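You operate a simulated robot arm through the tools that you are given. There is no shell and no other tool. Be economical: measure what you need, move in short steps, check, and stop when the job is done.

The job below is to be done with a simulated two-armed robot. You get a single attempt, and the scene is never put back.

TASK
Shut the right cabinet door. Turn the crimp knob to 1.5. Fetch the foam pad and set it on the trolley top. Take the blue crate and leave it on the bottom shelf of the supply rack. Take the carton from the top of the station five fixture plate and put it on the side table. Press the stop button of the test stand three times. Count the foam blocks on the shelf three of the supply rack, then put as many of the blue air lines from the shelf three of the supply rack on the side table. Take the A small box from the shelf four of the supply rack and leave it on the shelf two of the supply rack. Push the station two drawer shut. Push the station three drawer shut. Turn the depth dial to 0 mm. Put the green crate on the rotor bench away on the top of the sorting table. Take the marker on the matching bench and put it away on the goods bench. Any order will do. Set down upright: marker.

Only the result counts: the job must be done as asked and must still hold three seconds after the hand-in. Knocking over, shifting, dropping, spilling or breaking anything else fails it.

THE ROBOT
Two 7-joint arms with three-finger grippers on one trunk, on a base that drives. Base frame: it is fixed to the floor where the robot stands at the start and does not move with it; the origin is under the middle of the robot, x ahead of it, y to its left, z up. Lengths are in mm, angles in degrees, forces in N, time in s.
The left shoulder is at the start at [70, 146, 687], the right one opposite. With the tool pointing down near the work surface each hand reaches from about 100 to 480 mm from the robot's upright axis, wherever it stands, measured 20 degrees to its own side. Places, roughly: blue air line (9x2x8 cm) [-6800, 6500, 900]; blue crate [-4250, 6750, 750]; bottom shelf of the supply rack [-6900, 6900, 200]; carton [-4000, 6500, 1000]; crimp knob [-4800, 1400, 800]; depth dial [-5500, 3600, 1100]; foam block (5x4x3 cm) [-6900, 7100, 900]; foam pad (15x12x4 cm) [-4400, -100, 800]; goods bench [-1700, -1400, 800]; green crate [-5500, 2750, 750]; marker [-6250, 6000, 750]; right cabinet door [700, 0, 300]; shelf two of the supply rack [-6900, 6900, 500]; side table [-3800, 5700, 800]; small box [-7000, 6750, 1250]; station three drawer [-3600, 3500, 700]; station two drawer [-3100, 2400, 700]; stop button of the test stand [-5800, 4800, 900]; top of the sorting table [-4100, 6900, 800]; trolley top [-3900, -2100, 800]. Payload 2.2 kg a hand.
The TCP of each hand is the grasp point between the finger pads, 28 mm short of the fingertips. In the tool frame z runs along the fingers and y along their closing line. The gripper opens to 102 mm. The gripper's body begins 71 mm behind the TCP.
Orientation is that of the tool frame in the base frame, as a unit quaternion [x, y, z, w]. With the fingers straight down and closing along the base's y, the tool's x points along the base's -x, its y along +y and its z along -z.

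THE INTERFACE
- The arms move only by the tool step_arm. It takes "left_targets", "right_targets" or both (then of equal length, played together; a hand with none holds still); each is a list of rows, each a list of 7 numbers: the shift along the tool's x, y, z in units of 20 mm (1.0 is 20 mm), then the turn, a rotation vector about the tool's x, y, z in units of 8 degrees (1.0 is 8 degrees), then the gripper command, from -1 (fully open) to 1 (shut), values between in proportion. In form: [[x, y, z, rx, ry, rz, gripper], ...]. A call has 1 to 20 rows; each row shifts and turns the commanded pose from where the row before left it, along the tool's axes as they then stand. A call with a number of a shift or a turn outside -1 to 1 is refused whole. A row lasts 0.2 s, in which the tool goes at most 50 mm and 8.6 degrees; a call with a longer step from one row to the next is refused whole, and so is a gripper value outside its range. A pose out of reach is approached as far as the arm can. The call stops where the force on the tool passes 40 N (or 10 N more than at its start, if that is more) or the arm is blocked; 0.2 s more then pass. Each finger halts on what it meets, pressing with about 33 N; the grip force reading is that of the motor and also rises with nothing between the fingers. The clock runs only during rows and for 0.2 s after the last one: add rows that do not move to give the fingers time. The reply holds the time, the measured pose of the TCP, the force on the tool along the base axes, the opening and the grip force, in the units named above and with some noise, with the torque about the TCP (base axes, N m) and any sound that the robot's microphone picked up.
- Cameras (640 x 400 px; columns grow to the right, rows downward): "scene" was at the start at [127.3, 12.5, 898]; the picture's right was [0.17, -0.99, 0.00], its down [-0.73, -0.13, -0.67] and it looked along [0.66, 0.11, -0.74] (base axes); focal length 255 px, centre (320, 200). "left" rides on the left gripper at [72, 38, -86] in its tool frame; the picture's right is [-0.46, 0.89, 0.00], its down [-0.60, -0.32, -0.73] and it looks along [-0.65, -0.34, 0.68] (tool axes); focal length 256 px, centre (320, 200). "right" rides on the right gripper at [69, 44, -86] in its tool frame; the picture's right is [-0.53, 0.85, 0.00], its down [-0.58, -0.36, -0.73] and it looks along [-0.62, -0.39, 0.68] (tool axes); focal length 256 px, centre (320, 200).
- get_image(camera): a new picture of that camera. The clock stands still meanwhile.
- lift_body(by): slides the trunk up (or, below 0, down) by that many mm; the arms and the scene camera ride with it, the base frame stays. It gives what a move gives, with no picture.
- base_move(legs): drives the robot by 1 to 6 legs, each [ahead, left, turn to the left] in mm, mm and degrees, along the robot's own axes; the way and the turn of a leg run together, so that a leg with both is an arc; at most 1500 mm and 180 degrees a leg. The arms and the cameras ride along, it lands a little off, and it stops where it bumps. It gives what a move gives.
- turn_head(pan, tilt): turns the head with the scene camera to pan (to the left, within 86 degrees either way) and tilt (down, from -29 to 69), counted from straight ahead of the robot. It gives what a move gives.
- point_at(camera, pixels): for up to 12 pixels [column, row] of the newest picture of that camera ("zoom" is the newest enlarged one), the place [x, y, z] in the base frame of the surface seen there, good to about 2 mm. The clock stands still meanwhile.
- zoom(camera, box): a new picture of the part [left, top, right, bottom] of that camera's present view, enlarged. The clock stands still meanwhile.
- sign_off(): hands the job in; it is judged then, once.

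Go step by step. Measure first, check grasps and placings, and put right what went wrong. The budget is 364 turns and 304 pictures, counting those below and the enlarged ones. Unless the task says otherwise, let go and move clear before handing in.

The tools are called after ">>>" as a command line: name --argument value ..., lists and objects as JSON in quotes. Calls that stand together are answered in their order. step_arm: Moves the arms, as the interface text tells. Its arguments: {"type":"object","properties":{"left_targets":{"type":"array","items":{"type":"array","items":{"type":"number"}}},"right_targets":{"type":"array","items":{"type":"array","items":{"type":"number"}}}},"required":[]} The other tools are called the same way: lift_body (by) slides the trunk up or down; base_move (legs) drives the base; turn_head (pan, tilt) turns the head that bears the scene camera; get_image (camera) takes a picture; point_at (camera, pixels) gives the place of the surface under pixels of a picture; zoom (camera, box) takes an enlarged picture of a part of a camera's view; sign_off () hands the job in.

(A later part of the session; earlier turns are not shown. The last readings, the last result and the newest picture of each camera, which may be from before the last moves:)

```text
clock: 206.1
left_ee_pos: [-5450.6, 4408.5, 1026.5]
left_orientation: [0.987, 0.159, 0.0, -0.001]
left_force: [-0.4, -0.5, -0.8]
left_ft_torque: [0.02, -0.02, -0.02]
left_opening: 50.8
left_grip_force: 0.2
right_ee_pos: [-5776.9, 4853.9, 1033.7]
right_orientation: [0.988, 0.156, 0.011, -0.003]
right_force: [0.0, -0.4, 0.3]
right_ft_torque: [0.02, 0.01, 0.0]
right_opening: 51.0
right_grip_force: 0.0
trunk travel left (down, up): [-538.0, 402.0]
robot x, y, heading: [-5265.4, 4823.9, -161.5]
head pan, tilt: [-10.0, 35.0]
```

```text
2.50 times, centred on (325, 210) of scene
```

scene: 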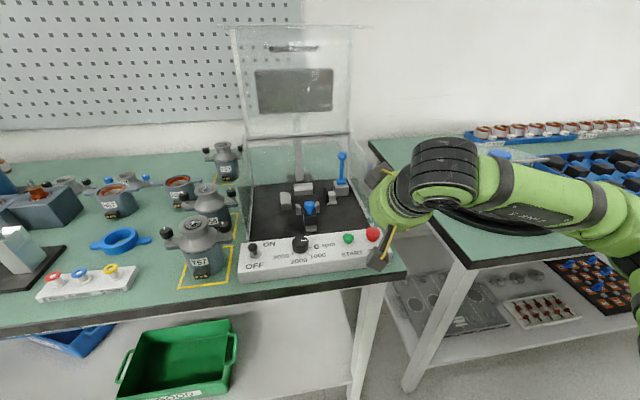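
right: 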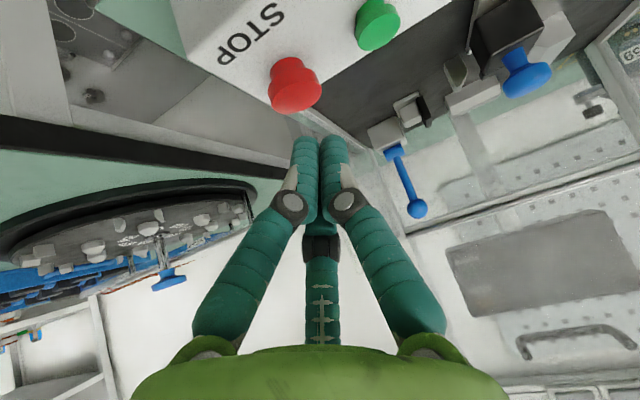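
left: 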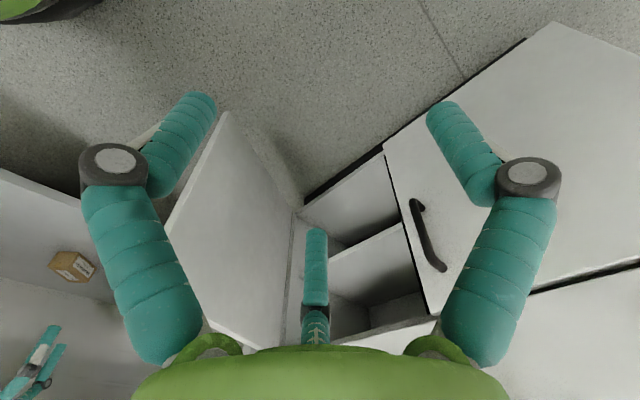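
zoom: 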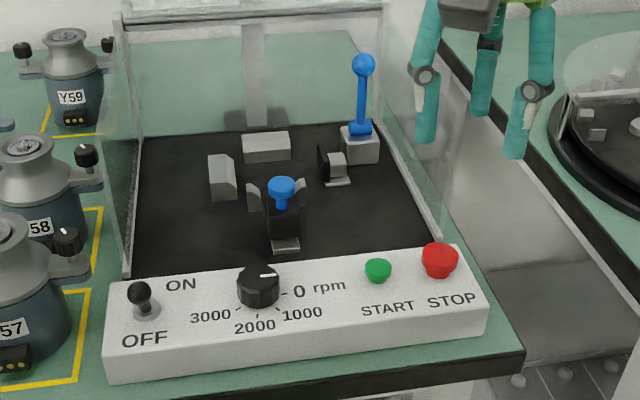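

Three clicks heard. Now back south to the green crate on the rotor bench.

>>> base_move --legs '[[-380, 0, 0], [0, 1100, 0], [60, 1000, 1]]'

>>> turn_head --pan 0 --tilt 35

>>> get_image --camera "scene"

```text
clock: 218.5
left_ee_pos: [-4467.2, 2513.1, 1026.5]
left_orientation: [0.985, 0.174, 0.0, -0.001]
left_force: [0.5, -0.2, 0.5]
left_ft_torque: [0.0, -0.02, 0.01]
left_opening: 51.1
left_grip_force: 0.0
right_ee_pos: [-4806.6, 2948.8, 1032.9]
right_orientation: [0.985, 0.171, 0.01, -0.002]
right_force: [0.7, -0.7, 0.4]
right_ft_torque: [-0.02, -0.03, -0.03]
right_opening: 51.1
right_grip_force: 0.1
trunk travel left (down, up): [-538.0, 402.0]
robot x, y, heading: [-4296.5, 2936.5, -160.1]
head pan, tilt: [-10.0, 35.0]
```

```text
clock: 219.3
left_ee_pos: [-4466.0, 2513.6, 1027.1]
left_orientation: [0.985, 0.173, -0.001, 0.0]
left_force: [-0.6, -0.1, -1.1]
left_ft_torque: [0.01, 0.02, 0.02]
left_opening: 50.8
left_grip_force: 0.1
right_ee_pos: [-4806.5, 2949.5, 1033.4]
right_orientation: [0.985, 0.171, 0.01, -0.003]
right_force: [0.0, -0.4, -1.0]
right_ft_torque: [-0.02, -0.02, 0.01]
right_opening: 51.1
right_grip_force: 0.0
trunk travel left (down, up): [-538.0, 402.0]
robot x, y, heading: [-4293.0, 2939.0, -159.9]
head pan, tilt: [0.0, 35.0]
```

```text
228 pictures are left
```

scene: 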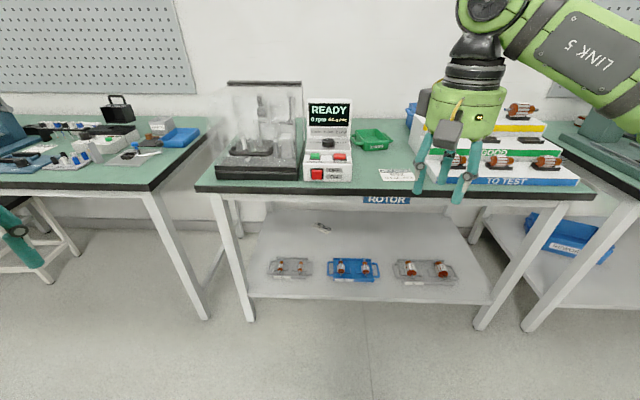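

>>> base_move --legs '[[440, -70, 0]]'

>>> step_arm --right_targets '[[0, -1, -1, 0, 0, 0, -1], [0, -1, -1, 0, 0, 0, -1], [0, -1, -1, 0, 0, 0, -1], [0, -1, -1, 0, 0, 0, -1], [0, -1, 0, 0, 0, 0, -1]]'

>>> zoom --camera "scene" --box '[240, 60, 480, 230]'

```text
clock: 221.9
left_ee_pos: [-4903.1, 2435.5, 1026.8]
left_orientation: [0.985, 0.17, 0.0, -0.002]
left_force: [0.6, -0.1, -0.6]
left_ft_torque: [-0.02, -0.03, 0.03]
left_opening: 51.2
left_grip_force: 0.0
right_ee_pos: [-5239.8, 2873.5, 1034.1]
right_orientation: [0.986, 0.167, 0.009, -0.002]
right_force: [-0.6, -0.4, -0.5]
right_ft_torque: [0.0, -0.02, -0.05]
right_opening: 50.9
right_grip_force: 0.0
trunk travel left (down, up): [-538.0, 402.0]
robot x, y, heading: [-4729.2, 2855.7, -160.7]
head pan, tilt: [0.0, 35.0]
```

```text
clock: 223.1
left_ee_pos: [-4904.4, 2435.6, 1026.6]
left_orientation: [0.986, 0.169, 0.0, 0.0]
left_force: [0.2, -0.2, 0.1]
left_ft_torque: [-0.05, -0.01, 0.03]
left_opening: 51.2
left_grip_force: 0.0
right_ee_pos: [-5271.5, 2969.4, 1112.8]
right_orientation: [0.986, 0.167, 0.01, -0.001]
right_force: [-0.6, 0.7, 0.1]
right_ft_torque: [-0.03, 0.0, 0.03]
right_opening: 101.8
right_grip_force: 0.0
trunk travel left (down, up): [-538.0, 402.0]
robot x, y, heading: [-4728.0, 2858.5, -160.7]
head pan, tilt: [0.0, 35.0]
```

```text
2.35 times, centred on (360, 145) of scene
```

zoom: 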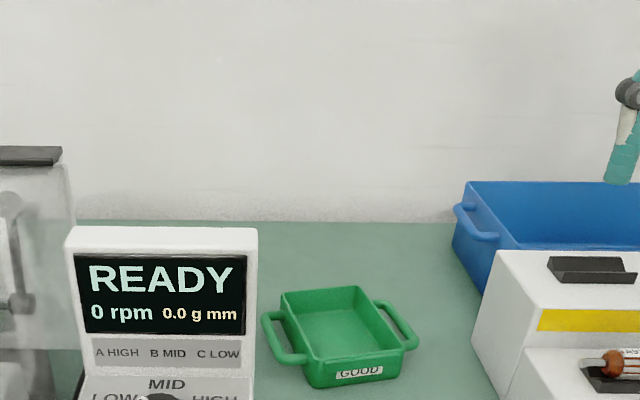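

>>> point_at --camera "zoom" --pixels '[[283, 293], [360, 288], [402, 352], [310, 362], [310, 385], [400, 375], [287, 355], [268, 320], [412, 340], [380, 303], [340, 330], [250, 300]]'

```text
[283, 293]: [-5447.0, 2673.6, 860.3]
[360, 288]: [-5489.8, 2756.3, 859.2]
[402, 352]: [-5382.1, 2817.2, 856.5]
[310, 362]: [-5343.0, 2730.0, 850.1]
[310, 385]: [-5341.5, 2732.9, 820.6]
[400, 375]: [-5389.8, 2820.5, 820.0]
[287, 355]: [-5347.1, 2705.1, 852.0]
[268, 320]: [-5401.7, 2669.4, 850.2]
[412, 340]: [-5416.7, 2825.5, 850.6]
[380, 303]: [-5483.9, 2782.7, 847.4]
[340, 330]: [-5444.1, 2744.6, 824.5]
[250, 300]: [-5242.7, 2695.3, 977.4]
```

The green crate is ~93×124 mm with rim at z 858 and loop handles. I'll grip its front wall near (-5362,2773) with the right hand turned so its closing line crosses that wall.

>>> base_move --legs '[[60, 0, 0]]'

>>> step_arm --right_targets '[[0, 0, 0, 0, -0.143, 0, 0], [0, 1, 0, 0, 0, 0, 0], [0, 1, 0, 0, 0, 0, 0], [0, 1, 0, 0, 0, 0, 0], [0, 1, 0, 0, 0, 0, 0], [0, 1, 0, 0, 0, 0, 0], [0, 1, 0, 0, 0, 0, 0], [0, 1, 0, 0, 0, 0, 0], [0, 0, 0, 0, 0, 1, 0], [0, 0, 0, 0, 0, 1, 0], [0, 0, 0, 0, 0, 1, 0], [0, 0, 0, 0, 0, 1, 0], [0, 0, 0, 0, 0, 1, 0], [0, 0, 0, 0, 0, 1, 0], [0, 0, 0, 0, 0, 1, 0], [0, 0, 0, 0, 0, 1, 0], [0, 0, 0, 0, 0, 1, 0], [0, 0, 0, 0, 0, 1, 0]]'

>>> get_image --camera "right"

```text
clock: 224.1
left_ee_pos: [-4959.8, 2413.6, 1027.9]
left_orientation: [0.986, 0.167, 0.0, 0.0]
left_force: [-0.1, 0.3, -0.4]
left_ft_torque: [0.01, 0.03, -0.01]
left_opening: 51.0
left_grip_force: 0.1
right_ee_pos: [-5326.9, 2949.7, 1112.3]
right_orientation: [0.986, 0.165, 0.01, -0.002]
right_force: [0.2, -0.1, -0.4]
right_ft_torque: [0.01, -0.03, -0.01]
right_opening: 102.1
right_grip_force: 0.0
trunk travel left (down, up): [-538.0, 402.0]
robot x, y, heading: [-4782.8, 2838.4, -160.6]
head pan, tilt: [0.0, 35.0]
```

```text
clock: 227.9
left_ee_pos: [-4960.7, 2415.4, 1026.9]
left_orientation: [0.986, 0.168, 0.0, -0.001]
left_force: [-0.6, 0.8, -0.2]
left_ft_torque: [-0.02, 0.01, 0.0]
left_opening: 51.0
left_grip_force: 0.1
right_ee_pos: [-5282.2, 2815.6, 1112.1]
right_orientation: [0.861, -0.509, -0.001, -0.001]
right_force: [-0.1, -0.2, -0.2]
right_ft_torque: [0.01, -0.02, 0.0]
right_opening: 51.4
right_grip_force: 0.2
trunk travel left (down, up): [-538.0, 402.0]
robot x, y, heading: [-4785.9, 2839.2, -160.4]
head pan, tilt: [0.0, 35.0]
```

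```text
226 pictures are left
```

right: 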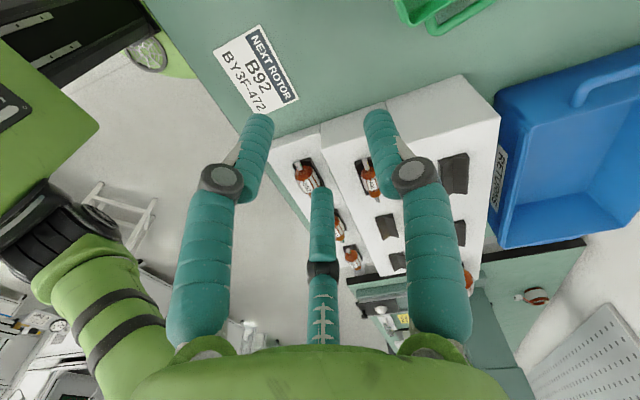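

>>> step_arm --right_targets '[[-0.1, 1, 0, 0, 0, 0, 0], [0, 1, 0, 0, 0, 0, 0], [0, 1, 0, 0, 0, 0, 0], [0, 1, 0, 0, 0, 0, 0], [0, 0.63, 0, 0, 0, 0, 0], [0, 0, 1, 0, 0, 0, 0], [0, 0, 1, 0, 0, 0, 0], [0, 0, 1, 0, 0, 0, 0], [0, 0, 1, 0, 0, 0, 0], [0, 0, 1, 0, 0, 0, 0], [0, 0, 1, 0, 0, 0, 0], [0, 0, 1, 0, 0, 0, 0], [0, 0, 1, 0, 0, 0, 0]]'

>>> get_image --camera "right"

```text
clock: 230.7
left_ee_pos: [-4960.8, 2414.8, 1027.4]
left_orientation: [0.986, 0.168, 0.0, -0.001]
left_force: [0.2, 0.3, -0.6]
left_ft_torque: [0.0, 0.03, 0.02]
left_opening: 50.8
left_grip_force: 0.1
right_ee_pos: [-5346.4, 2780.9, 946.3]
right_orientation: [0.861, -0.509, 0.0, 0.001]
right_force: [-0.1, 0.3, -0.7]
right_ft_torque: [0.01, -0.01, -0.01]
right_opening: 50.8
right_grip_force: 0.1
right hand out of reach, approached as far as the arm can: row 4, 5
trunk travel left (down, up): [-538.0, 402.0]
robot x, y, heading: [-4785.3, 2834.9, -160.7]
head pan, tilt: [0.0, 35.0]
```

```text
225 pictures are left
```

right: 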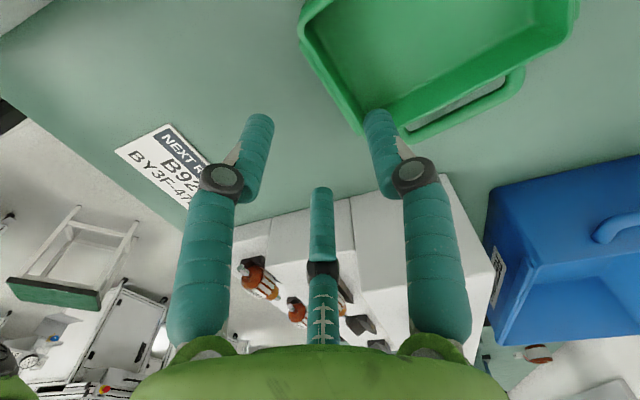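

>>> point_at --camera "right" --pixels '[[320, 60], [335, 90], [358, 125], [312, 55], [328, 50], [345, 85], [365, 110], [450, 120]]'

>>> step_arm --right_targets '[[0, 1, 0, 0, 0, 0, 0], [0, 0, 0, 0, 0, 0, 0]]'

>>> zoom --camera "right" --box '[220, 0, 480, 160]'

```text
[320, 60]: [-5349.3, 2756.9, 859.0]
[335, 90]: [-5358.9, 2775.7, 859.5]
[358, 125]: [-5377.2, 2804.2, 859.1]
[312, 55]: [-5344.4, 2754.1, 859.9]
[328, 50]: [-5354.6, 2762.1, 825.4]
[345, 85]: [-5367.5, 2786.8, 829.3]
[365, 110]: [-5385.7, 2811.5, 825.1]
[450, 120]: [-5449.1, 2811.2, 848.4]
```

```text
clock: 231.3
left_ee_pos: [-4960.2, 2416.0, 1026.3]
left_orientation: [0.986, 0.168, -0.001, 0.0]
left_force: [0.7, -0.1, 1.2]
left_ft_torque: [-0.05, 0.01, -0.01]
left_opening: 50.9
left_grip_force: 0.1
right_ee_pos: [-5364.4, 2771.6, 947.6]
right_orientation: [0.862, -0.507, 0.0, -0.001]
right_force: [0.3, 0.1, 0.7]
right_ft_torque: [0.0, 0.03, -0.02]
right_opening: 51.0
right_grip_force: 0.1
trunk travel left (down, up): [-538.0, 402.0]
robot x, y, heading: [-4782.0, 2837.5, -160.5]
head pan, tilt: [0.0, 35.0]
```

```text
2.46 times, centred on (350, 80) of right
```

zoom: 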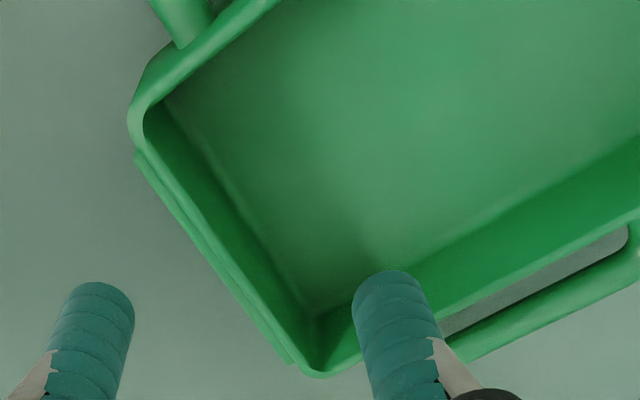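

>>> step_arm --right_targets '[[0, -0.33, 1, 0, 0, 0, 0], [0, 0, 1, 0, 0, 0, 0], [0, 0, 1, 0, 0, 0, 0], [0, 0, 1, 0, 0, 0, 0], [0, 0, 0.35, 0, 0, 0, 0]]'

>>> get_image --camera "right"

```text
clock: 232.5
left_ee_pos: [-4960.3, 2415.5, 1027.0]
left_orientation: [0.986, 0.168, 0.0, 0.0]
left_force: [-0.3, -0.3, -0.3]
left_ft_torque: [-0.01, -0.02, 0.0]
left_opening: 51.1
left_grip_force: 0.0
right_ee_pos: [-5357.9, 2774.5, 859.7]
right_orientation: [0.862, -0.507, -0.001, 0.0]
right_force: [0.4, -0.4, -0.2]
right_ft_torque: [-0.04, 0.0, -0.01]
right_opening: 51.0
right_grip_force: 0.0
trunk travel left (down, up): [-538.0, 402.0]
robot x, y, heading: [-4782.6, 2837.3, -160.5]
head pan, tilt: [0.0, 35.0]
```

```text
223 pictures are left
```

right: 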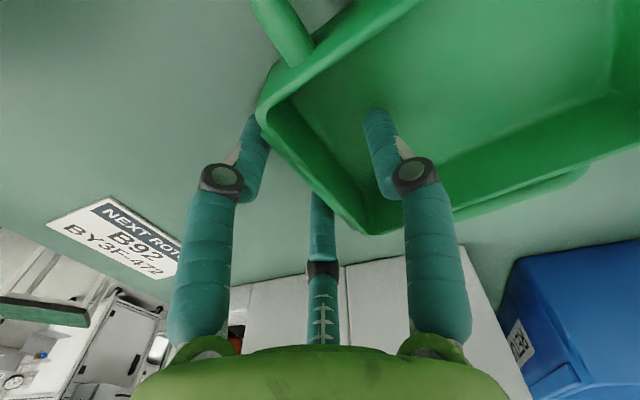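

Two jaws are outside the wall and one inside. Closing.

>>> step_arm --right_targets '[[0, 0, 0, 0, 0, 0, 0.5], [0, 0, 0, 0, 0, 0, 1], [0, 0, 0, 0, 0, 0, 1], [0, 0, 0, 0, 0, 0, 1]]'

>>> step_arm --right_targets '[[0, 0, -0.5, 0, 0, 0, 1], [0, 0, -0.5, 0, 0, 0, 1], [0, 0, -0.5, 0, 0, 0, 1], [0, 0, -0.5, 0, 0, 0, 1], [0, 0, 0, 0, 0, 0, 1]]'

>>> get_image --camera "right"

>>> get_image --camera "scene"

```text
clock: 233.5
left_ee_pos: [-4960.2, 2415.5, 1027.8]
left_orientation: [0.986, 0.167, 0.001, -0.001]
left_force: [0.0, 0.8, 1.0]
left_ft_torque: [0.03, -0.03, 0.0]
left_opening: 51.2
left_grip_force: 0.2
right_ee_pos: [-5358.9, 2774.1, 859.6]
right_orientation: [0.862, -0.507, -0.002, 0.0]
right_force: [-1.6, 0.3, 2.5]
right_ft_torque: [-0.14, 0.54, -0.05]
right_opening: 14.0
right_grip_force: 33.1
trunk travel left (down, up): [-538.0, 402.0]
robot x, y, heading: [-4782.6, 2836.3, -161.1]
head pan, tilt: [0.0, 35.0]
```

```text
clock: 234.7
left_ee_pos: [-4960.1, 2414.9, 1027.4]
left_orientation: [0.986, 0.167, 0.0, -0.001]
left_force: [0.0, 0.1, -0.6]
left_ft_torque: [-0.03, -0.01, -0.01]
left_opening: 51.0
left_grip_force: 0.1
right_ee_pos: [-5357.7, 2775.8, 900.1]
right_orientation: [0.862, -0.508, 0.0, 0.0]
right_force: [0.2, 0.8, -2.2]
right_ft_torque: [0.06, -0.13, 0.01]
right_opening: 13.7
right_grip_force: 33.5
trunk travel left (down, up): [-538.0, 402.0]
robot x, y, heading: [-4784.3, 2837.1, -160.7]
head pan, tilt: [0.0, 35.0]
```

```text
222 pictures are left
```

right: 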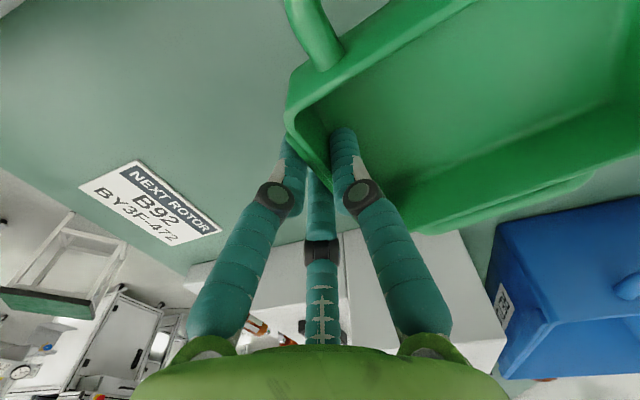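

```text
221 pictures are left
```

scene: 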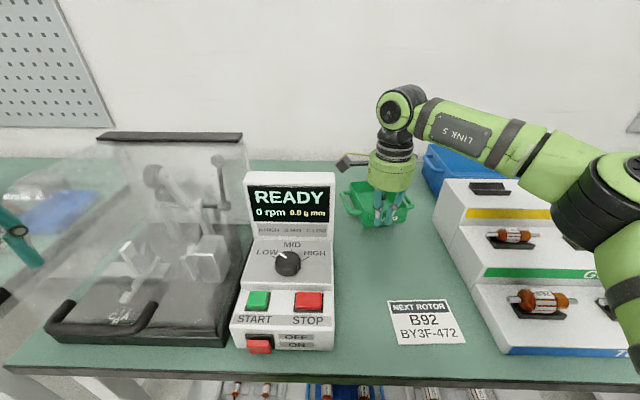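

Crate is held (≈2 N). I'll lift it higher, back out, and head north.

>>> step_arm --right_targets '[[0, 0, -1, 0, 0, 0, 1], [0, 0, -1, 0, 0, 0, 1], [0, 0, -1, 0, 0, 0, 1], [0, 0, -1, 0, 0, 0, 1], [0, 0, -1, 0, 0, 0, 1], [0, 0, -1, 0, 0, 0, 1], [0, 0, -1, 0, 0, 0, 1]]'

>>> base_move --legs '[[-450, 0, 0]]'

>>> step_arm --right_targets '[[0, -1, 0, 0, 0, 0, 1], [0, -1, 0, 0, 0, 0, 1], [0, -1, 0, 0, 0, 0, 1], [0, -1, 0, 0, 0, 0, 1], [0, -1, 0, 0, 0, 0, 1], [0, -1, 0, 0, 0, 0, 1]]'

>>> base_move --legs '[[0, 0, -86], [1300, 0, 0]]'

>>> turn_head --pan 0 --tilt 20

>>> get_image --camera "scene"

```text
clock: 236.3
left_ee_pos: [-4959.3, 2415.6, 1026.3]
left_orientation: [0.986, 0.168, 0.0, 0.0]
left_force: [0.2, 0.0, -0.4]
left_ft_torque: [0.04, 0.02, 0.0]
left_opening: 51.0
left_grip_force: 0.1
right_ee_pos: [-5358.7, 2773.9, 1041.2]
right_orientation: [0.861, -0.509, -0.001, 0.0]
right_force: [0.5, -0.6, -1.4]
right_ft_torque: [0.07, -0.1, 0.04]
right_opening: 14.0
right_grip_force: 33.0
trunk travel left (down, up): [-538.0, 402.0]
robot x, y, heading: [-4780.6, 2833.3, -160.7]
head pan, tilt: [0.0, 35.0]
```

```text
clock: 239.0
left_ee_pos: [-4539.5, 2564.4, 1027.0]
left_orientation: [0.986, 0.167, 0.0, -0.001]
left_force: [0.4, 0.0, -0.1]
left_ft_torque: [-0.02, 0.01, 0.0]
left_opening: 50.9
left_grip_force: 0.0
right_ee_pos: [-4937.7, 2921.8, 1040.4]
right_orientation: [0.861, -0.509, -0.001, -0.001]
right_force: [0.4, 0.0, -1.7]
right_ft_torque: [0.06, -0.12, 0.01]
right_opening: 13.9
right_grip_force: 33.1
trunk travel left (down, up): [-538.0, 402.0]
robot x, y, heading: [-4360.2, 2984.8, -160.8]
head pan, tilt: [0.0, 35.0]
```

```text
clock: 240.4
left_ee_pos: [-4539.5, 2564.4, 1026.3]
left_orientation: [0.986, 0.168, 0.0, 0.0]
left_force: [-0.6, 0.1, 0.5]
left_ft_torque: [0.01, 0.01, -0.03]
left_opening: 51.1
left_grip_force: 0.0
right_ee_pos: [-4833.3, 2981.9, 1039.8]
right_orientation: [0.861, -0.509, 0.0, 0.0]
right_force: [-0.4, -0.5, -2.1]
right_ft_torque: [0.05, -0.1, -0.01]
right_opening: 13.8
right_grip_force: 33.5
trunk travel left (down, up): [-538.0, 402.0]
robot x, y, heading: [-4359.2, 2984.0, -160.8]
head pan, tilt: [0.0, 35.0]
```

```text
clock: 250.8
left_ee_pos: [-5259.7, 4382.4, 1025.8]
left_orientation: [0.82, -0.572, 0.001, 0.0]
left_force: [-0.5, 0.2, -0.4]
left_ft_torque: [-0.01, 0.01, -0.02]
left_opening: 51.0
left_grip_force: 0.0
right_ee_pos: [-4848.0, 4685.1, 1038.0]
right_orientation: [-0.259, 0.966, 0.001, 0.001]
right_force: [0.1, -0.2, -1.4]
right_ft_torque: [-0.14, -0.06, 0.0]
right_opening: 13.9
right_grip_force: 33.3
trunk travel left (down, up): [-538.0, 402.0]
robot x, y, heading: [-4836.1, 4211.8, 110.1]
head pan, tilt: [0.0, 35.0]
```

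```text
clock: 251.5
left_ee_pos: [-5258.9, 4381.5, 1026.0]
left_orientation: [0.82, -0.572, 0.001, -0.001]
left_force: [-0.3, 0.5, -0.1]
left_ft_torque: [-0.05, 0.0, 0.02]
left_opening: 51.2
left_grip_force: 0.1
right_ee_pos: [-4846.8, 4684.9, 1037.8]
right_orientation: [-0.258, 0.966, -0.001, 0.002]
right_force: [-0.3, 0.2, -1.8]
right_ft_torque: [-0.14, -0.04, -0.01]
right_opening: 13.7
right_grip_force: 32.8
trunk travel left (down, up): [-538.0, 402.0]
robot x, y, heading: [-4832.1, 4209.8, 110.4]
head pan, tilt: [0.0, 20.0]
```

```text
220 pictures are left
```

scene: 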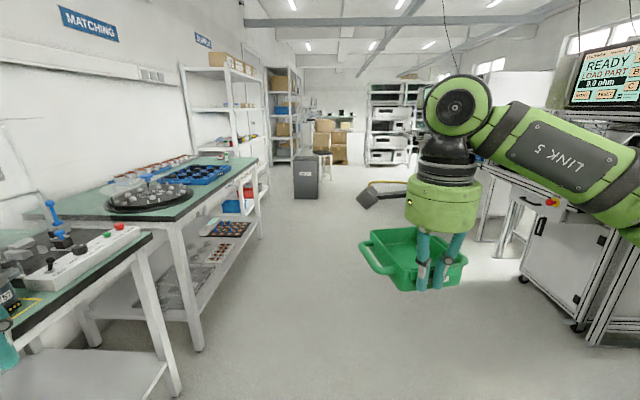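

>>> turn_head --pan -50 --tilt 15

>>> get_image --camera "scene"

```text
clock: 252.7
left_ee_pos: [-5260.2, 4382.4, 1026.5]
left_orientation: [0.82, -0.572, 0.0, 0.0]
left_force: [0.3, -0.9, 0.8]
left_ft_torque: [0.0, 0.0, -0.01]
left_opening: 51.2
left_grip_force: 0.1
right_ee_pos: [-4847.3, 4684.1, 1038.1]
right_orientation: [-0.259, 0.966, 0.001, 0.001]
right_force: [0.8, 0.1, -2.7]
right_ft_torque: [-0.13, -0.06, -0.02]
right_opening: 13.9
right_grip_force: 32.9
trunk travel left (down, up): [-538.0, 402.0]
robot x, y, heading: [-4837.4, 4214.8, 110.3]
head pan, tilt: [-50.0, 15.0]
```

```text
219 pictures are left
```

scene: 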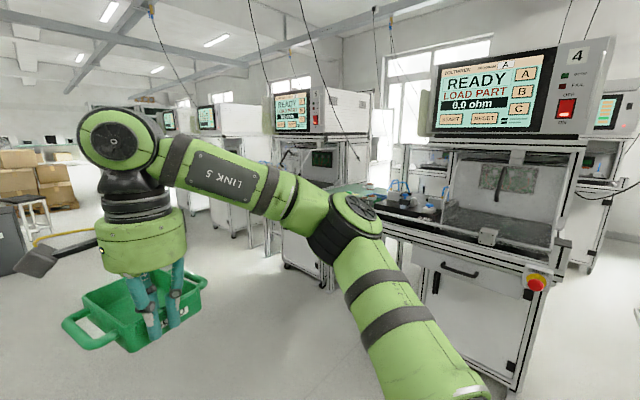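

>>> base_move --legs '[[1200, -100, 0]]'

>>> turn_head --pan -60 --tilt 20

>>> get_image --camera "scene"

>>> turn_head --pan 10 --tilt 20

>>> get_image --camera "scene"

```text
clock: 258.8
left_ee_pos: [-5563.4, 5543.9, 1027.1]
left_orientation: [0.816, -0.578, 0.0, -0.001]
left_force: [-0.3, 0.7, 0.4]
left_ft_torque: [0.0, -0.02, 0.03]
left_opening: 51.0
left_grip_force: 0.0
right_ee_pos: [-5146.8, 5839.0, 1039.1]
right_orientation: [-0.25, 0.968, 0.001, 0.001]
right_force: [-0.2, 0.4, -2.3]
right_ft_torque: [-0.11, -0.05, -0.01]
right_opening: 14.0
right_grip_force: 33.1
trunk travel left (down, up): [-538.0, 402.0]
robot x, y, heading: [-5143.9, 5365.1, 109.3]
head pan, tilt: [-50.0, 15.0]
```

```text
clock: 259.5
left_ee_pos: [-5563.9, 5544.6, 1026.5]
left_orientation: [0.816, -0.578, 0.001, -0.001]
left_force: [0.3, -0.4, 0.0]
left_ft_torque: [0.0, 0.02, 0.0]
left_opening: 51.2
left_grip_force: 0.0
right_ee_pos: [-5146.4, 5838.4, 1038.9]
right_orientation: [-0.251, 0.968, -0.001, 0.001]
right_force: [-0.8, -0.8, -1.5]
right_ft_torque: [-0.11, -0.07, 0.02]
right_opening: 13.8
right_grip_force: 33.7
trunk travel left (down, up): [-538.0, 402.0]
robot x, y, heading: [-5143.8, 5366.8, 109.5]
head pan, tilt: [-60.0, 20.0]
```

```text
218 pictures are left
```

scene: 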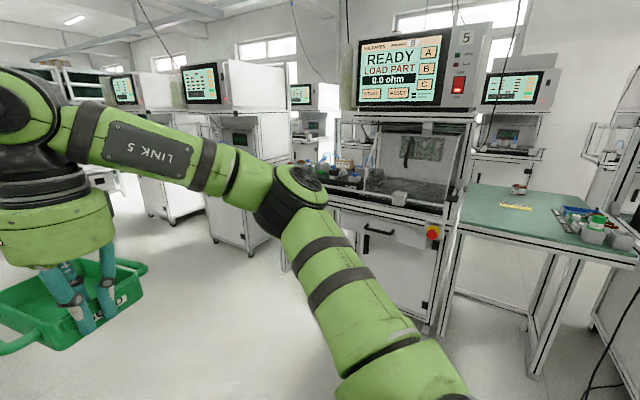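

```text
clock: 260.9
left_ee_pos: [-5563.4, 5543.1, 1027.1]
left_orientation: [0.816, -0.578, 0.0, 0.0]
left_force: [-0.3, 0.0, 0.3]
left_ft_torque: [0.02, -0.05, -0.01]
left_opening: 51.0
left_grip_force: 0.0
right_ee_pos: [-5146.9, 5837.9, 1038.1]
right_orientation: [-0.251, 0.968, 0.0, 0.0]
right_force: [0.0, -0.5, -1.4]
right_ft_torque: [-0.12, -0.03, 0.03]
right_opening: 14.0
right_grip_force: 33.0
trunk travel left (down, up): [-538.0, 402.0]
robot x, y, heading: [-5142.4, 5365.6, 109.2]
head pan, tilt: [10.0, 20.0]
```

```text
217 pictures are left
```

scene: 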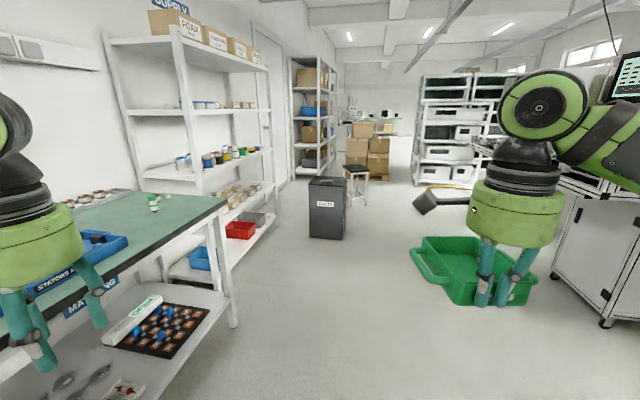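

>>> base_move --legs '[[1000, -150, -20]]'

>>> turn_head --pan -65 --tilt 20

>>> get_image --camera "scene"

>>> turn_head --pan -25 --tilt 25

>>> get_image --camera "scene"

```text
clock: 266.1
left_ee_pos: [-5476.6, 6676.7, 1027.7]
left_orientation: [-0.697, 0.717, -0.001, 0.0]
left_force: [-0.9, 0.2, -0.3]
left_ft_torque: [-0.05, 0.01, 0.0]
left_opening: 50.8
left_grip_force: 0.1
right_ee_pos: [-4982.2, 6803.1, 1039.7]
right_orientation: [-0.069, 0.998, 0.0, 0.001]
right_force: [0.1, -0.8, -0.8]
right_ft_torque: [-0.15, -0.03, -0.01]
right_opening: 13.8
right_grip_force: 32.9
trunk travel left (down, up): [-538.0, 402.0]
robot x, y, heading: [-5148.9, 6360.7, 88.5]
head pan, tilt: [10.0, 20.0]
```

```text
clock: 267.6
left_ee_pos: [-5475.8, 6676.7, 1027.4]
left_orientation: [-0.698, 0.717, -0.001, 0.0]
left_force: [0.4, -0.4, 0.6]
left_ft_torque: [0.03, -0.01, 0.0]
left_opening: 50.7
left_grip_force: 0.0
right_ee_pos: [-4981.1, 6802.9, 1038.7]
right_orientation: [-0.07, 0.998, 0.0, 0.001]
right_force: [0.1, 0.3, -2.1]
right_ft_torque: [-0.13, 0.01, 0.02]
right_opening: 13.8
right_grip_force: 33.0
trunk travel left (down, up): [-538.0, 402.0]
robot x, y, heading: [-5149.7, 6361.7, 88.3]
head pan, tilt: [-65.0, 20.0]
```

```text
216 pictures are left
```

scene: 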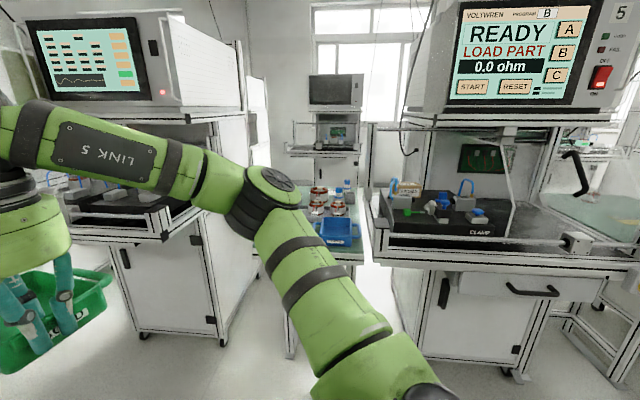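

```text
clock: 268.6
left_ee_pos: [-5476.1, 6676.6, 1027.5]
left_orientation: [-0.697, 0.717, 0.0, 0.001]
left_force: [0.1, 0.5, 0.2]
left_ft_torque: [0.0, -0.04, -0.01]
left_opening: 50.8
left_grip_force: 0.1
right_ee_pos: [-4981.6, 6803.9, 1038.3]
right_orientation: [-0.07, 0.998, 0.0, 0.001]
right_force: [0.2, 0.5, -2.2]
right_ft_torque: [-0.14, -0.02, 0.01]
right_opening: 14.1
right_grip_force: 33.0
trunk travel left (down, up): [-538.0, 402.0]
robot x, y, heading: [-5146.0, 6357.7, 88.5]
head pan, tilt: [-25.0, 25.0]
```

```text
215 pictures are left
```

scene: 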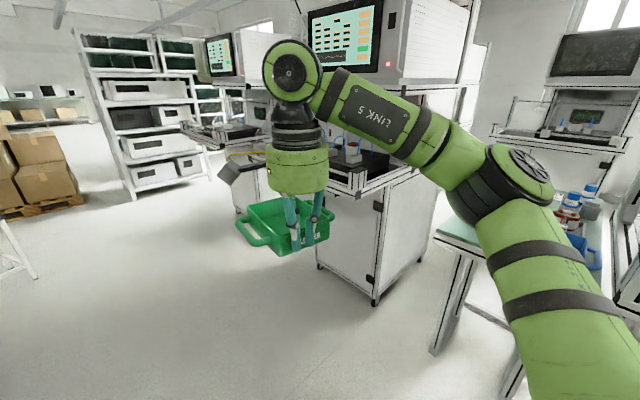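

>>> base_move --legs '[[0, 0, -67], [150, 0, 0]]'

>>> turn_head --pan 5 --tilt 25

>>> get_image --camera "scene"

```text
clock: 272.9
left_ee_pos: [-4839.9, 6838.7, 1026.2]
left_orientation: [-0.181, 0.984, -0.001, 0.0]
left_force: [0.0, 0.0, 0.2]
left_ft_torque: [-0.04, 0.01, 0.0]
left_opening: 51.0
left_grip_force: 0.1
right_ee_pos: [-4535.3, 6428.7, 1039.2]
right_orientation: [0.496, 0.868, 0.0, 0.001]
right_force: [-0.3, 0.3, -1.4]
right_ft_torque: [-0.04, 0.14, -0.04]
right_opening: 13.8
right_grip_force: 33.7
trunk travel left (down, up): [-538.0, 402.0]
robot x, y, heading: [-5008.8, 6414.8, 20.6]
head pan, tilt: [-25.0, 25.0]
```

```text
clock: 273.9
left_ee_pos: [-4840.0, 6839.4, 1027.7]
left_orientation: [-0.18, 0.984, -0.001, 0.0]
left_force: [0.5, -0.1, 0.4]
left_ft_torque: [0.0, -0.03, 0.02]
left_opening: 50.8
left_grip_force: 0.1
right_ee_pos: [-4535.1, 6429.6, 1037.9]
right_orientation: [0.497, 0.868, 0.0, 0.001]
right_force: [-0.2, 0.3, -2.3]
right_ft_torque: [-0.05, 0.14, 0.01]
right_opening: 14.0
right_grip_force: 33.5
trunk travel left (down, up): [-538.0, 402.0]
robot x, y, heading: [-5008.4, 6419.8, 20.6]
head pan, tilt: [5.0, 25.0]
```

```text
214 pictures are left
```

scene: 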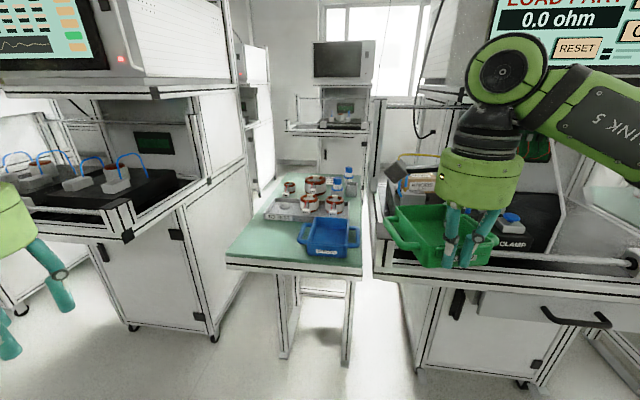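

>>> zoom --camera "scene" --box '[210, 150, 380, 290]'

>>> point_at --camera "zoom" --pixels '[[80, 405], [555, 425], [200, 110], [345, 330], [510, 380], [560, 270], [370, 260], [200, 240], [340, 290], [300, 180], [420, 350], [185, 350]]'

```text
2.86 times, centred on (295, 220) of scene
```

zoom: 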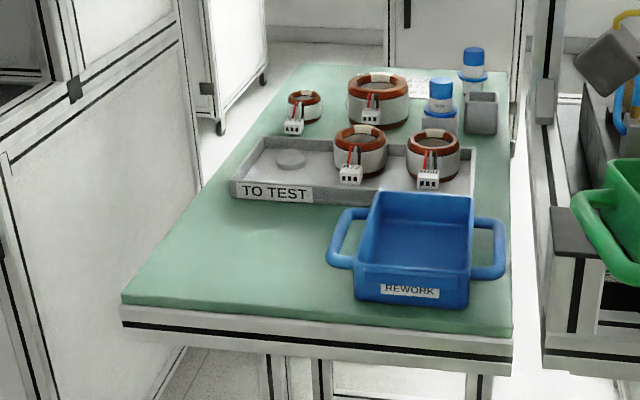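

```text
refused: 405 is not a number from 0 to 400
```

>>> point_at --camera "zoom" --pixels '[[125, 300], [510, 325], [235, 150], [230, 190], [350, 205], [385, 195], [360, 275], [465, 280], [472, 205], [330, 260], [500, 270], [370, 300]]'

```text
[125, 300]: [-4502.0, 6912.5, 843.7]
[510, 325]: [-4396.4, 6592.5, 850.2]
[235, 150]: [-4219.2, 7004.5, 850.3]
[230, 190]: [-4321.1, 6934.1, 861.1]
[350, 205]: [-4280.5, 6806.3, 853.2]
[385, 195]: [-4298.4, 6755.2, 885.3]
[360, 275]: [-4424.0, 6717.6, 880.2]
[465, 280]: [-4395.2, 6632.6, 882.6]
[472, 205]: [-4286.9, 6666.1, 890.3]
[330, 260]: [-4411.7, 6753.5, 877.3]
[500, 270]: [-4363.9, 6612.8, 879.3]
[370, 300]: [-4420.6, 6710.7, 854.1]
```

The sorting table top (z≈849) holds the blue crate right-front; free space is left-front. I'll lift the blue crate with the left hand first, keeping the green one pulled in, then set the green one down.

>>> step_arm --right_targets '[[0, -1, -0.5, 0, 0, 0, 1], [0, -1, -0.5, 0, 0, 0, 1], [0, -1, -0.5, 0, 0, 0, 1], [0, -1, -0.5, 0, 0, 0, 1], [0, -1, -0.5, 0, 0, 0, 1], [0, -1, -0.5, 0, 0, 0, 1], [0, -1, -0.5, 0, 0, 0, 1], [0, 0, 0, 0, 0, 0, 1], [0, 0, 0, 0, 0, 0, 1], [0, 0, 0, 0, 0, 0, 1], [0, 0, 0, 0, 0, 0, 1], [0, 0, 0, 0, 0, 0, 1]]' --left_targets '[[0, -1, 0, 0, 0, 0, 0], [0, -1, 0, 0, 0, 1, 0], [0, 0, 0, 0, 0, 1, 0], [0, 0, 0, 0, 0, 1, 0], [0, 0, 0, 0, 0, 1, 0], [0, 0, 0, 0, 0, 1, 0], [0, 0, 0, 0, 0, 1, 0], [0, 0, 0, 0, 0, 1, 0], [0, 0, 0, 0, 0, 1, 0], [0, 0, 0, 0, 0, 1, 0], [0, 0, 0, 0, 0, 1, 0], [0, 0, 0, 0, 0, 1, 0]]'

>>> base_move --legs '[[170, 0, 0]]'

>>> get_image --camera "scene"

>>> get_image --camera "left"

```text
clock: 276.5
left_ee_pos: [-4840.4, 6687.8, 993.3]
left_orientation: [0.553, 0.833, 0.0, 0.001]
left_force: [0.4, -0.2, 0.2]
left_ft_torque: [0.05, 0.01, 0.01]
left_opening: 51.0
left_grip_force: 0.0
left hand out of reach, approached as far as the arm can: row 8, 9, 10, 11, 12
right_ee_pos: [-4655.7, 6358.0, 1109.4]
right_orientation: [0.497, 0.868, 0.0, 0.001]
right_force: [0.1, -0.8, -2.3]
right_ft_torque: [-0.05, 0.13, 0.02]
right_opening: 14.2
right_grip_force: 33.1
trunk travel left (down, up): [-538.0, 402.0]
robot x, y, heading: [-5007.6, 6411.9, 20.8]
head pan, tilt: [5.0, 25.0]
```

```text
clock: 277.9
left_ee_pos: [-4686.1, 6746.7, 994.7]
left_orientation: [0.553, 0.833, 0.0, 0.002]
left_force: [0.3, 0.5, -0.3]
left_ft_torque: [-0.01, 0.04, -0.02]
left_opening: 51.0
left_grip_force: 0.1
right_ee_pos: [-4503.1, 6416.5, 1107.9]
right_orientation: [0.497, 0.868, -0.001, 0.001]
right_force: [-0.1, 0.5, -1.9]
right_ft_torque: [-0.06, 0.16, -0.01]
right_opening: 13.7
right_grip_force: 32.6
trunk travel left (down, up): [-538.0, 402.0]
robot x, y, heading: [-4851.0, 6473.6, 20.9]
head pan, tilt: [5.0, 25.0]
```

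```text
212 pictures are left
```

scene: 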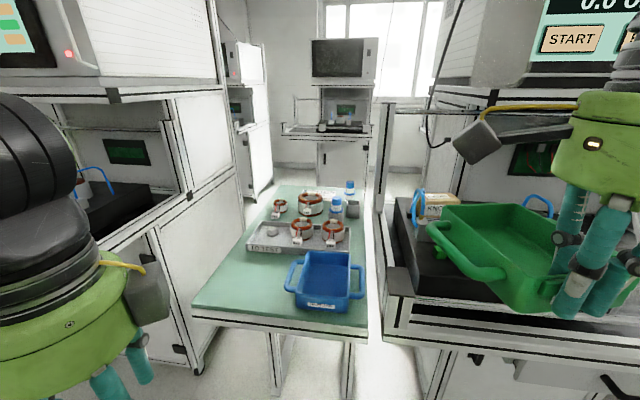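

```text
211 pictures are left
```

left: 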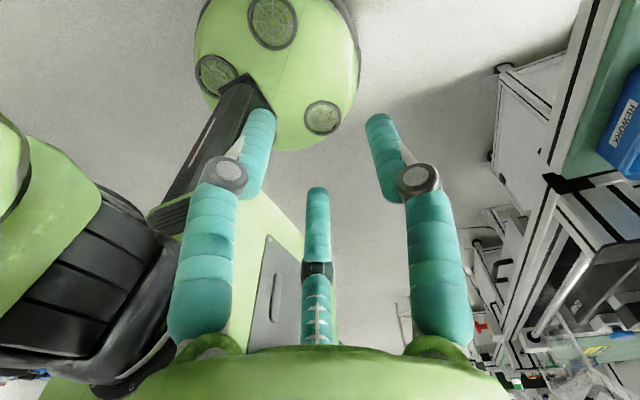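

>>> step_arm --right_targets '[[-1, 0, 0, 0, 0, 0, 1], [-1, 0, 0, 0, 0, 0, 1], [-1, 0, 0, 0, 0, 0, 1], [-1, 0, 0, 0, 0, 0, 1], [0, 0, 0, 0, 0, 0, 1], [0, 0, 0, 0, 0, 0, 1], [0, 0, 0, 0, 0, 0, 1], [0, 0, 0, 0, 0, 0, 1], [0, 0, 0, 0, 0, 0, 1], [0, 0, 0, 0, 0, 0, 1], [0, 0, 0, 0, 0, 0, 1], [0, 0, 0, 0, 0, 0, 1], [0, 0, 0, 0, 0, 0, 1]]' --left_targets '[[-0.72, 0.94, 0, 0, 0, 0, 0], [-0.72, 0.94, 0, 0, 0, 0, 0], [-0.72, 0.94, 0, 0, 0, 0, 0], [-0.72, 0.94, 0, 0, 0, 0, 0], [-0.72, 0.94, 0, 0, 0, 0, 0], [-0.72, 0.94, 0, 0, 0, 0, 0], [-0.72, 0.94, 0, 0, 0, 0, 0], [-0.72, 0.94, 0, 0, 0, 0, 0], [-0.72, 0.94, 0, 0, 0, 0, 0], [-0.72, 0.94, 0, 0, 0, 0, 0], [-0.72, 0.94, 0, 0, 0, 0, 0], [-0.72, 0.94, 0, 0, 0, 0, 0], [0, 0, 0, 0, 0, 0.78, 0]]'

>>> get_image --camera "left"

>>> get_image --camera "scene"

```text
clock: 280.7
left_ee_pos: [-4527.1, 6585.2, 964.5]
left_orientation: [0.597, 0.803, 0.001, 0.002]
left_force: [-0.4, -0.3, -0.2]
left_ft_torque: [-0.01, -0.02, -0.01]
left_opening: 51.0
left_grip_force: 0.0
left hand out of reach, approached as far as the arm can: row 2, 3, 4, 5, 6, 7, 8, 9, 10, 11, 12, 13
right_ee_pos: [-4463.9, 6349.0, 1110.2]
right_orientation: [0.497, 0.868, 0.001, 0.001]
right_force: [0.3, -0.3, -2.4]
right_ft_torque: [-0.02, 0.09, 0.01]
right_opening: 14.0
right_grip_force: 32.9
trunk travel left (down, up): [-538.0, 402.0]
robot x, y, heading: [-4851.5, 6474.0, 20.5]
head pan, tilt: [5.0, 25.0]
```

```text
210 pictures are left
```

left: 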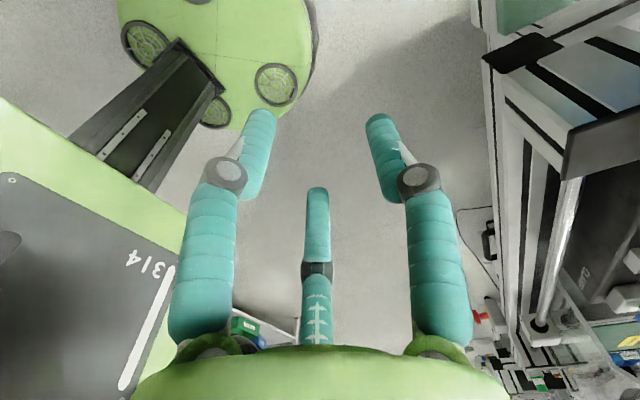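

```text
209 pictures are left
```

scene: 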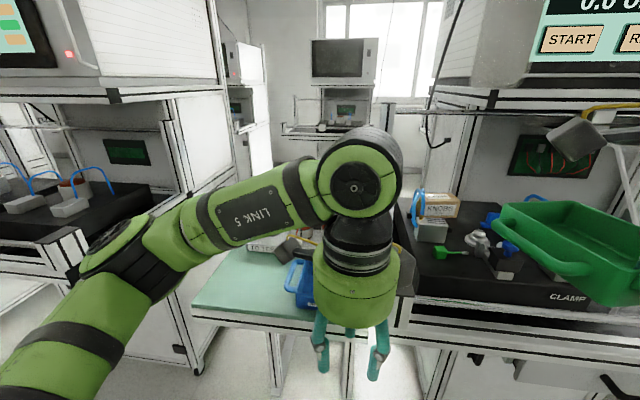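

The +94° roll is awkward for the left arm; I'll roll it the opposite way instead (single jaw outside).

>>> step_arm --left_targets '[[1, 0, 0, 0, 0, -1, 0], [1, 0, 0, 0, 0, -1, 0], [0, 0, 0, 0, 0, -1, 0], [0, 0, 0, 0, 0, -1, 0], [0, 0, 0, 0, 0, -1, 0], [0, 0, 0, 0, 0, -1, 0], [0, 0, 0, 0, 0, -1, 0], [0, 0, 0, 0, 0, -1, 0], [0, 0, 0, 0, 0, -1, 0], [0, 0, 0, 0, 0, -1, 0], [0, 0, 0, 0, 0, -1, 0], [0, 0, 0, 0, 0, -1, 0], [0, 0, 0, 0, 0, -1, 0], [0, 0, 0, 0, 0, -1, 0], [0, 0, 0, 0, 0, -1, 0], [0, 0, 0, 0, 0, -1, 0], [0, 0, 0, 0, 0, -1, 0], [0, 0, 0, 0, 0, -1, 0], [0, 0, 0, 0, 0, -1, 0], [0, 0, 0, 0, 0, -1, 0]]'

>>> step_arm --left_targets '[[0, 0, 0, 0, 0, -1, 0], [0, 0, 0, 0, 0, -1, 0], [0, 0, 0, 0, 0, -0.5, 0]]'

>>> get_image --camera "left"

```text
clock: 284.9
left_ee_pos: [-4541.2, 6622.9, 963.2]
left_orientation: [-0.687, 0.727, -0.001, 0.0]
left_force: [-1.6, 0.7, 0.2]
left_ft_torque: [0.03, -0.03, 0.01]
left_opening: 51.3
left_grip_force: 0.1
right_ee_pos: [-4462.6, 6347.7, 1108.9]
right_orientation: [0.497, 0.868, 0.0, 0.0]
right_force: [-0.2, 0.9, -0.7]
right_ft_torque: [-0.06, 0.12, -0.01]
right_opening: 14.0
right_grip_force: 32.6
trunk travel left (down, up): [-538.0, 402.0]
robot x, y, heading: [-4853.3, 6475.0, 20.7]
head pan, tilt: [5.0, 25.0]
```

```text
clock: 285.7
left_ee_pos: [-4540.6, 6622.7, 962.7]
left_orientation: [0.803, -0.596, 0.002, 0.0]
left_force: [-0.3, -0.1, 0.0]
left_ft_torque: [-0.01, 0.01, -0.01]
left_opening: 51.1
left_grip_force: 0.1
right_ee_pos: [-4462.1, 6347.0, 1110.2]
right_orientation: [0.497, 0.868, -0.001, 0.001]
right_force: [-0.1, -0.2, -1.8]
right_ft_torque: [-0.04, 0.13, -0.01]
right_opening: 13.8
right_grip_force: 33.3
trunk travel left (down, up): [-538.0, 402.0]
robot x, y, heading: [-4850.4, 6471.9, 21.2]
head pan, tilt: [5.0, 25.0]
```

```text
208 pictures are left
```

left: 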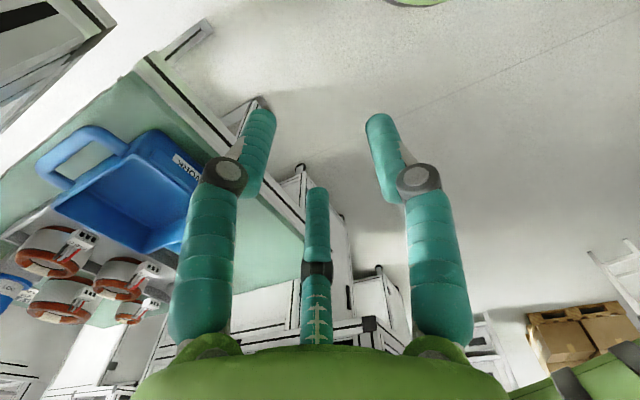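

>>> step_arm --left_targets '[[-0.3, -1, 0, 0, 0, 0, 0], [-0.3, -1, 0, 0, 0, 0, 0], [0, -1, 0, 0, 0, 0, 0], [0, -1, 0, 0, 0, 0, 0], [0, -1, 0, 0, 0, 0, 0], [0, -1, 0, 0, 0, 0, 0], [0, -1, 0, 0, 0, 0, 0]]'

>>> get_image --camera "left"

```text
clock: 287.3
left_ee_pos: [-4409.8, 6672.8, 963.1]
left_orientation: [0.802, -0.597, 0.001, 0.001]
left_force: [0.4, 0.5, -0.6]
left_ft_torque: [0.0, -0.01, 0.0]
left_opening: 50.8
left_grip_force: 0.1
right_ee_pos: [-4461.7, 6347.5, 1109.0]
right_orientation: [0.497, 0.868, -0.001, 0.001]
right_force: [0.1, -0.1, -1.6]
right_ft_torque: [-0.03, 0.13, -0.01]
right_opening: 13.5
right_grip_force: 32.9
trunk travel left (down, up): [-538.0, 402.0]
robot x, y, heading: [-4848.5, 6473.1, 20.9]
head pan, tilt: [5.0, 25.0]
```

```text
207 pictures are left
```

left: 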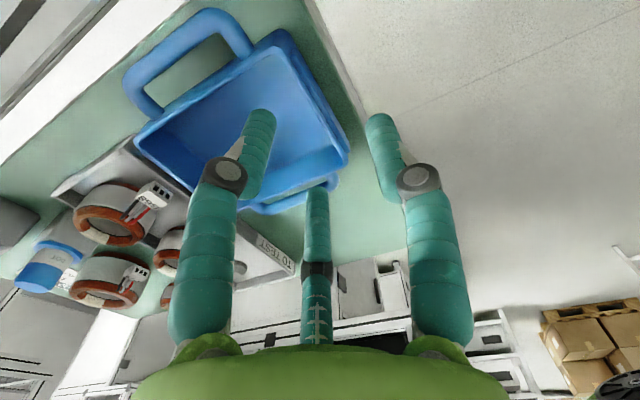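

>>> point_at --camera "left" --pixels '[[288, 38], [315, 90], [342, 148], [305, 75], [328, 115], [300, 50]]'

>>> zoom --camera "left" --box '[240, 10, 380, 190]'

```text
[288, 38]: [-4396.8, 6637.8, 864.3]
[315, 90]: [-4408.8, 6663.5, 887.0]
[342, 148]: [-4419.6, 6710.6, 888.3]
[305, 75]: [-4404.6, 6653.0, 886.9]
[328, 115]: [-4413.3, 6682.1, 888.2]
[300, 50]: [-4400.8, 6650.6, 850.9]
```

```text
2.22 times, centred on (310, 100) of left
```

zoom: 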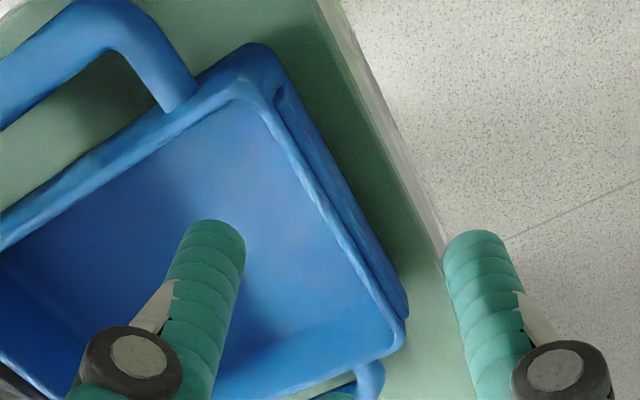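

>>> step_arm --left_targets '[[0, 0, 1, 0, 0, 0, 0], [0, 0, 1, 0, 0, 0, 0], [0, 0, 1, 0, 0, 0, 0], [0, 0, 0.6, 0, 0, 0, 0], [0, 0, 0, 0, 0, 0, 0.5], [0, 0, 0, 0, 0, 0, 1], [0, 0, 0, 0, 0, 0, 1], [0, 0, 0, 0, 0, 0, 1]]'

>>> get_image --camera "left"

```text
clock: 289.1
left_ee_pos: [-4409.0, 6672.3, 891.0]
left_orientation: [0.801, -0.599, 0.001, 0.0]
left_force: [0.8, -0.6, -0.3]
left_ft_torque: [0.0, -0.15, -0.02]
left_opening: 13.8
left_grip_force: 33.4
right_ee_pos: [-4463.2, 6347.5, 1108.4]
right_orientation: [0.497, 0.868, 0.0, 0.001]
right_force: [-0.6, 0.3, -1.7]
right_ft_torque: [-0.08, 0.14, 0.0]
right_opening: 13.9
right_grip_force: 33.0
trunk travel left (down, up): [-538.0, 402.0]
robot x, y, heading: [-4853.7, 6470.5, 20.8]
head pan, tilt: [5.0, 25.0]
```

```text
205 pictures are left
```

left: 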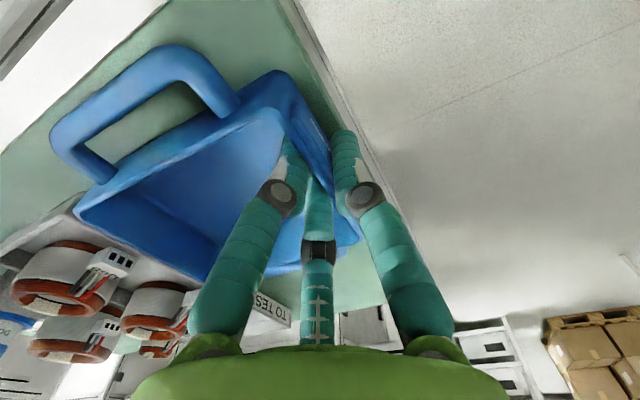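

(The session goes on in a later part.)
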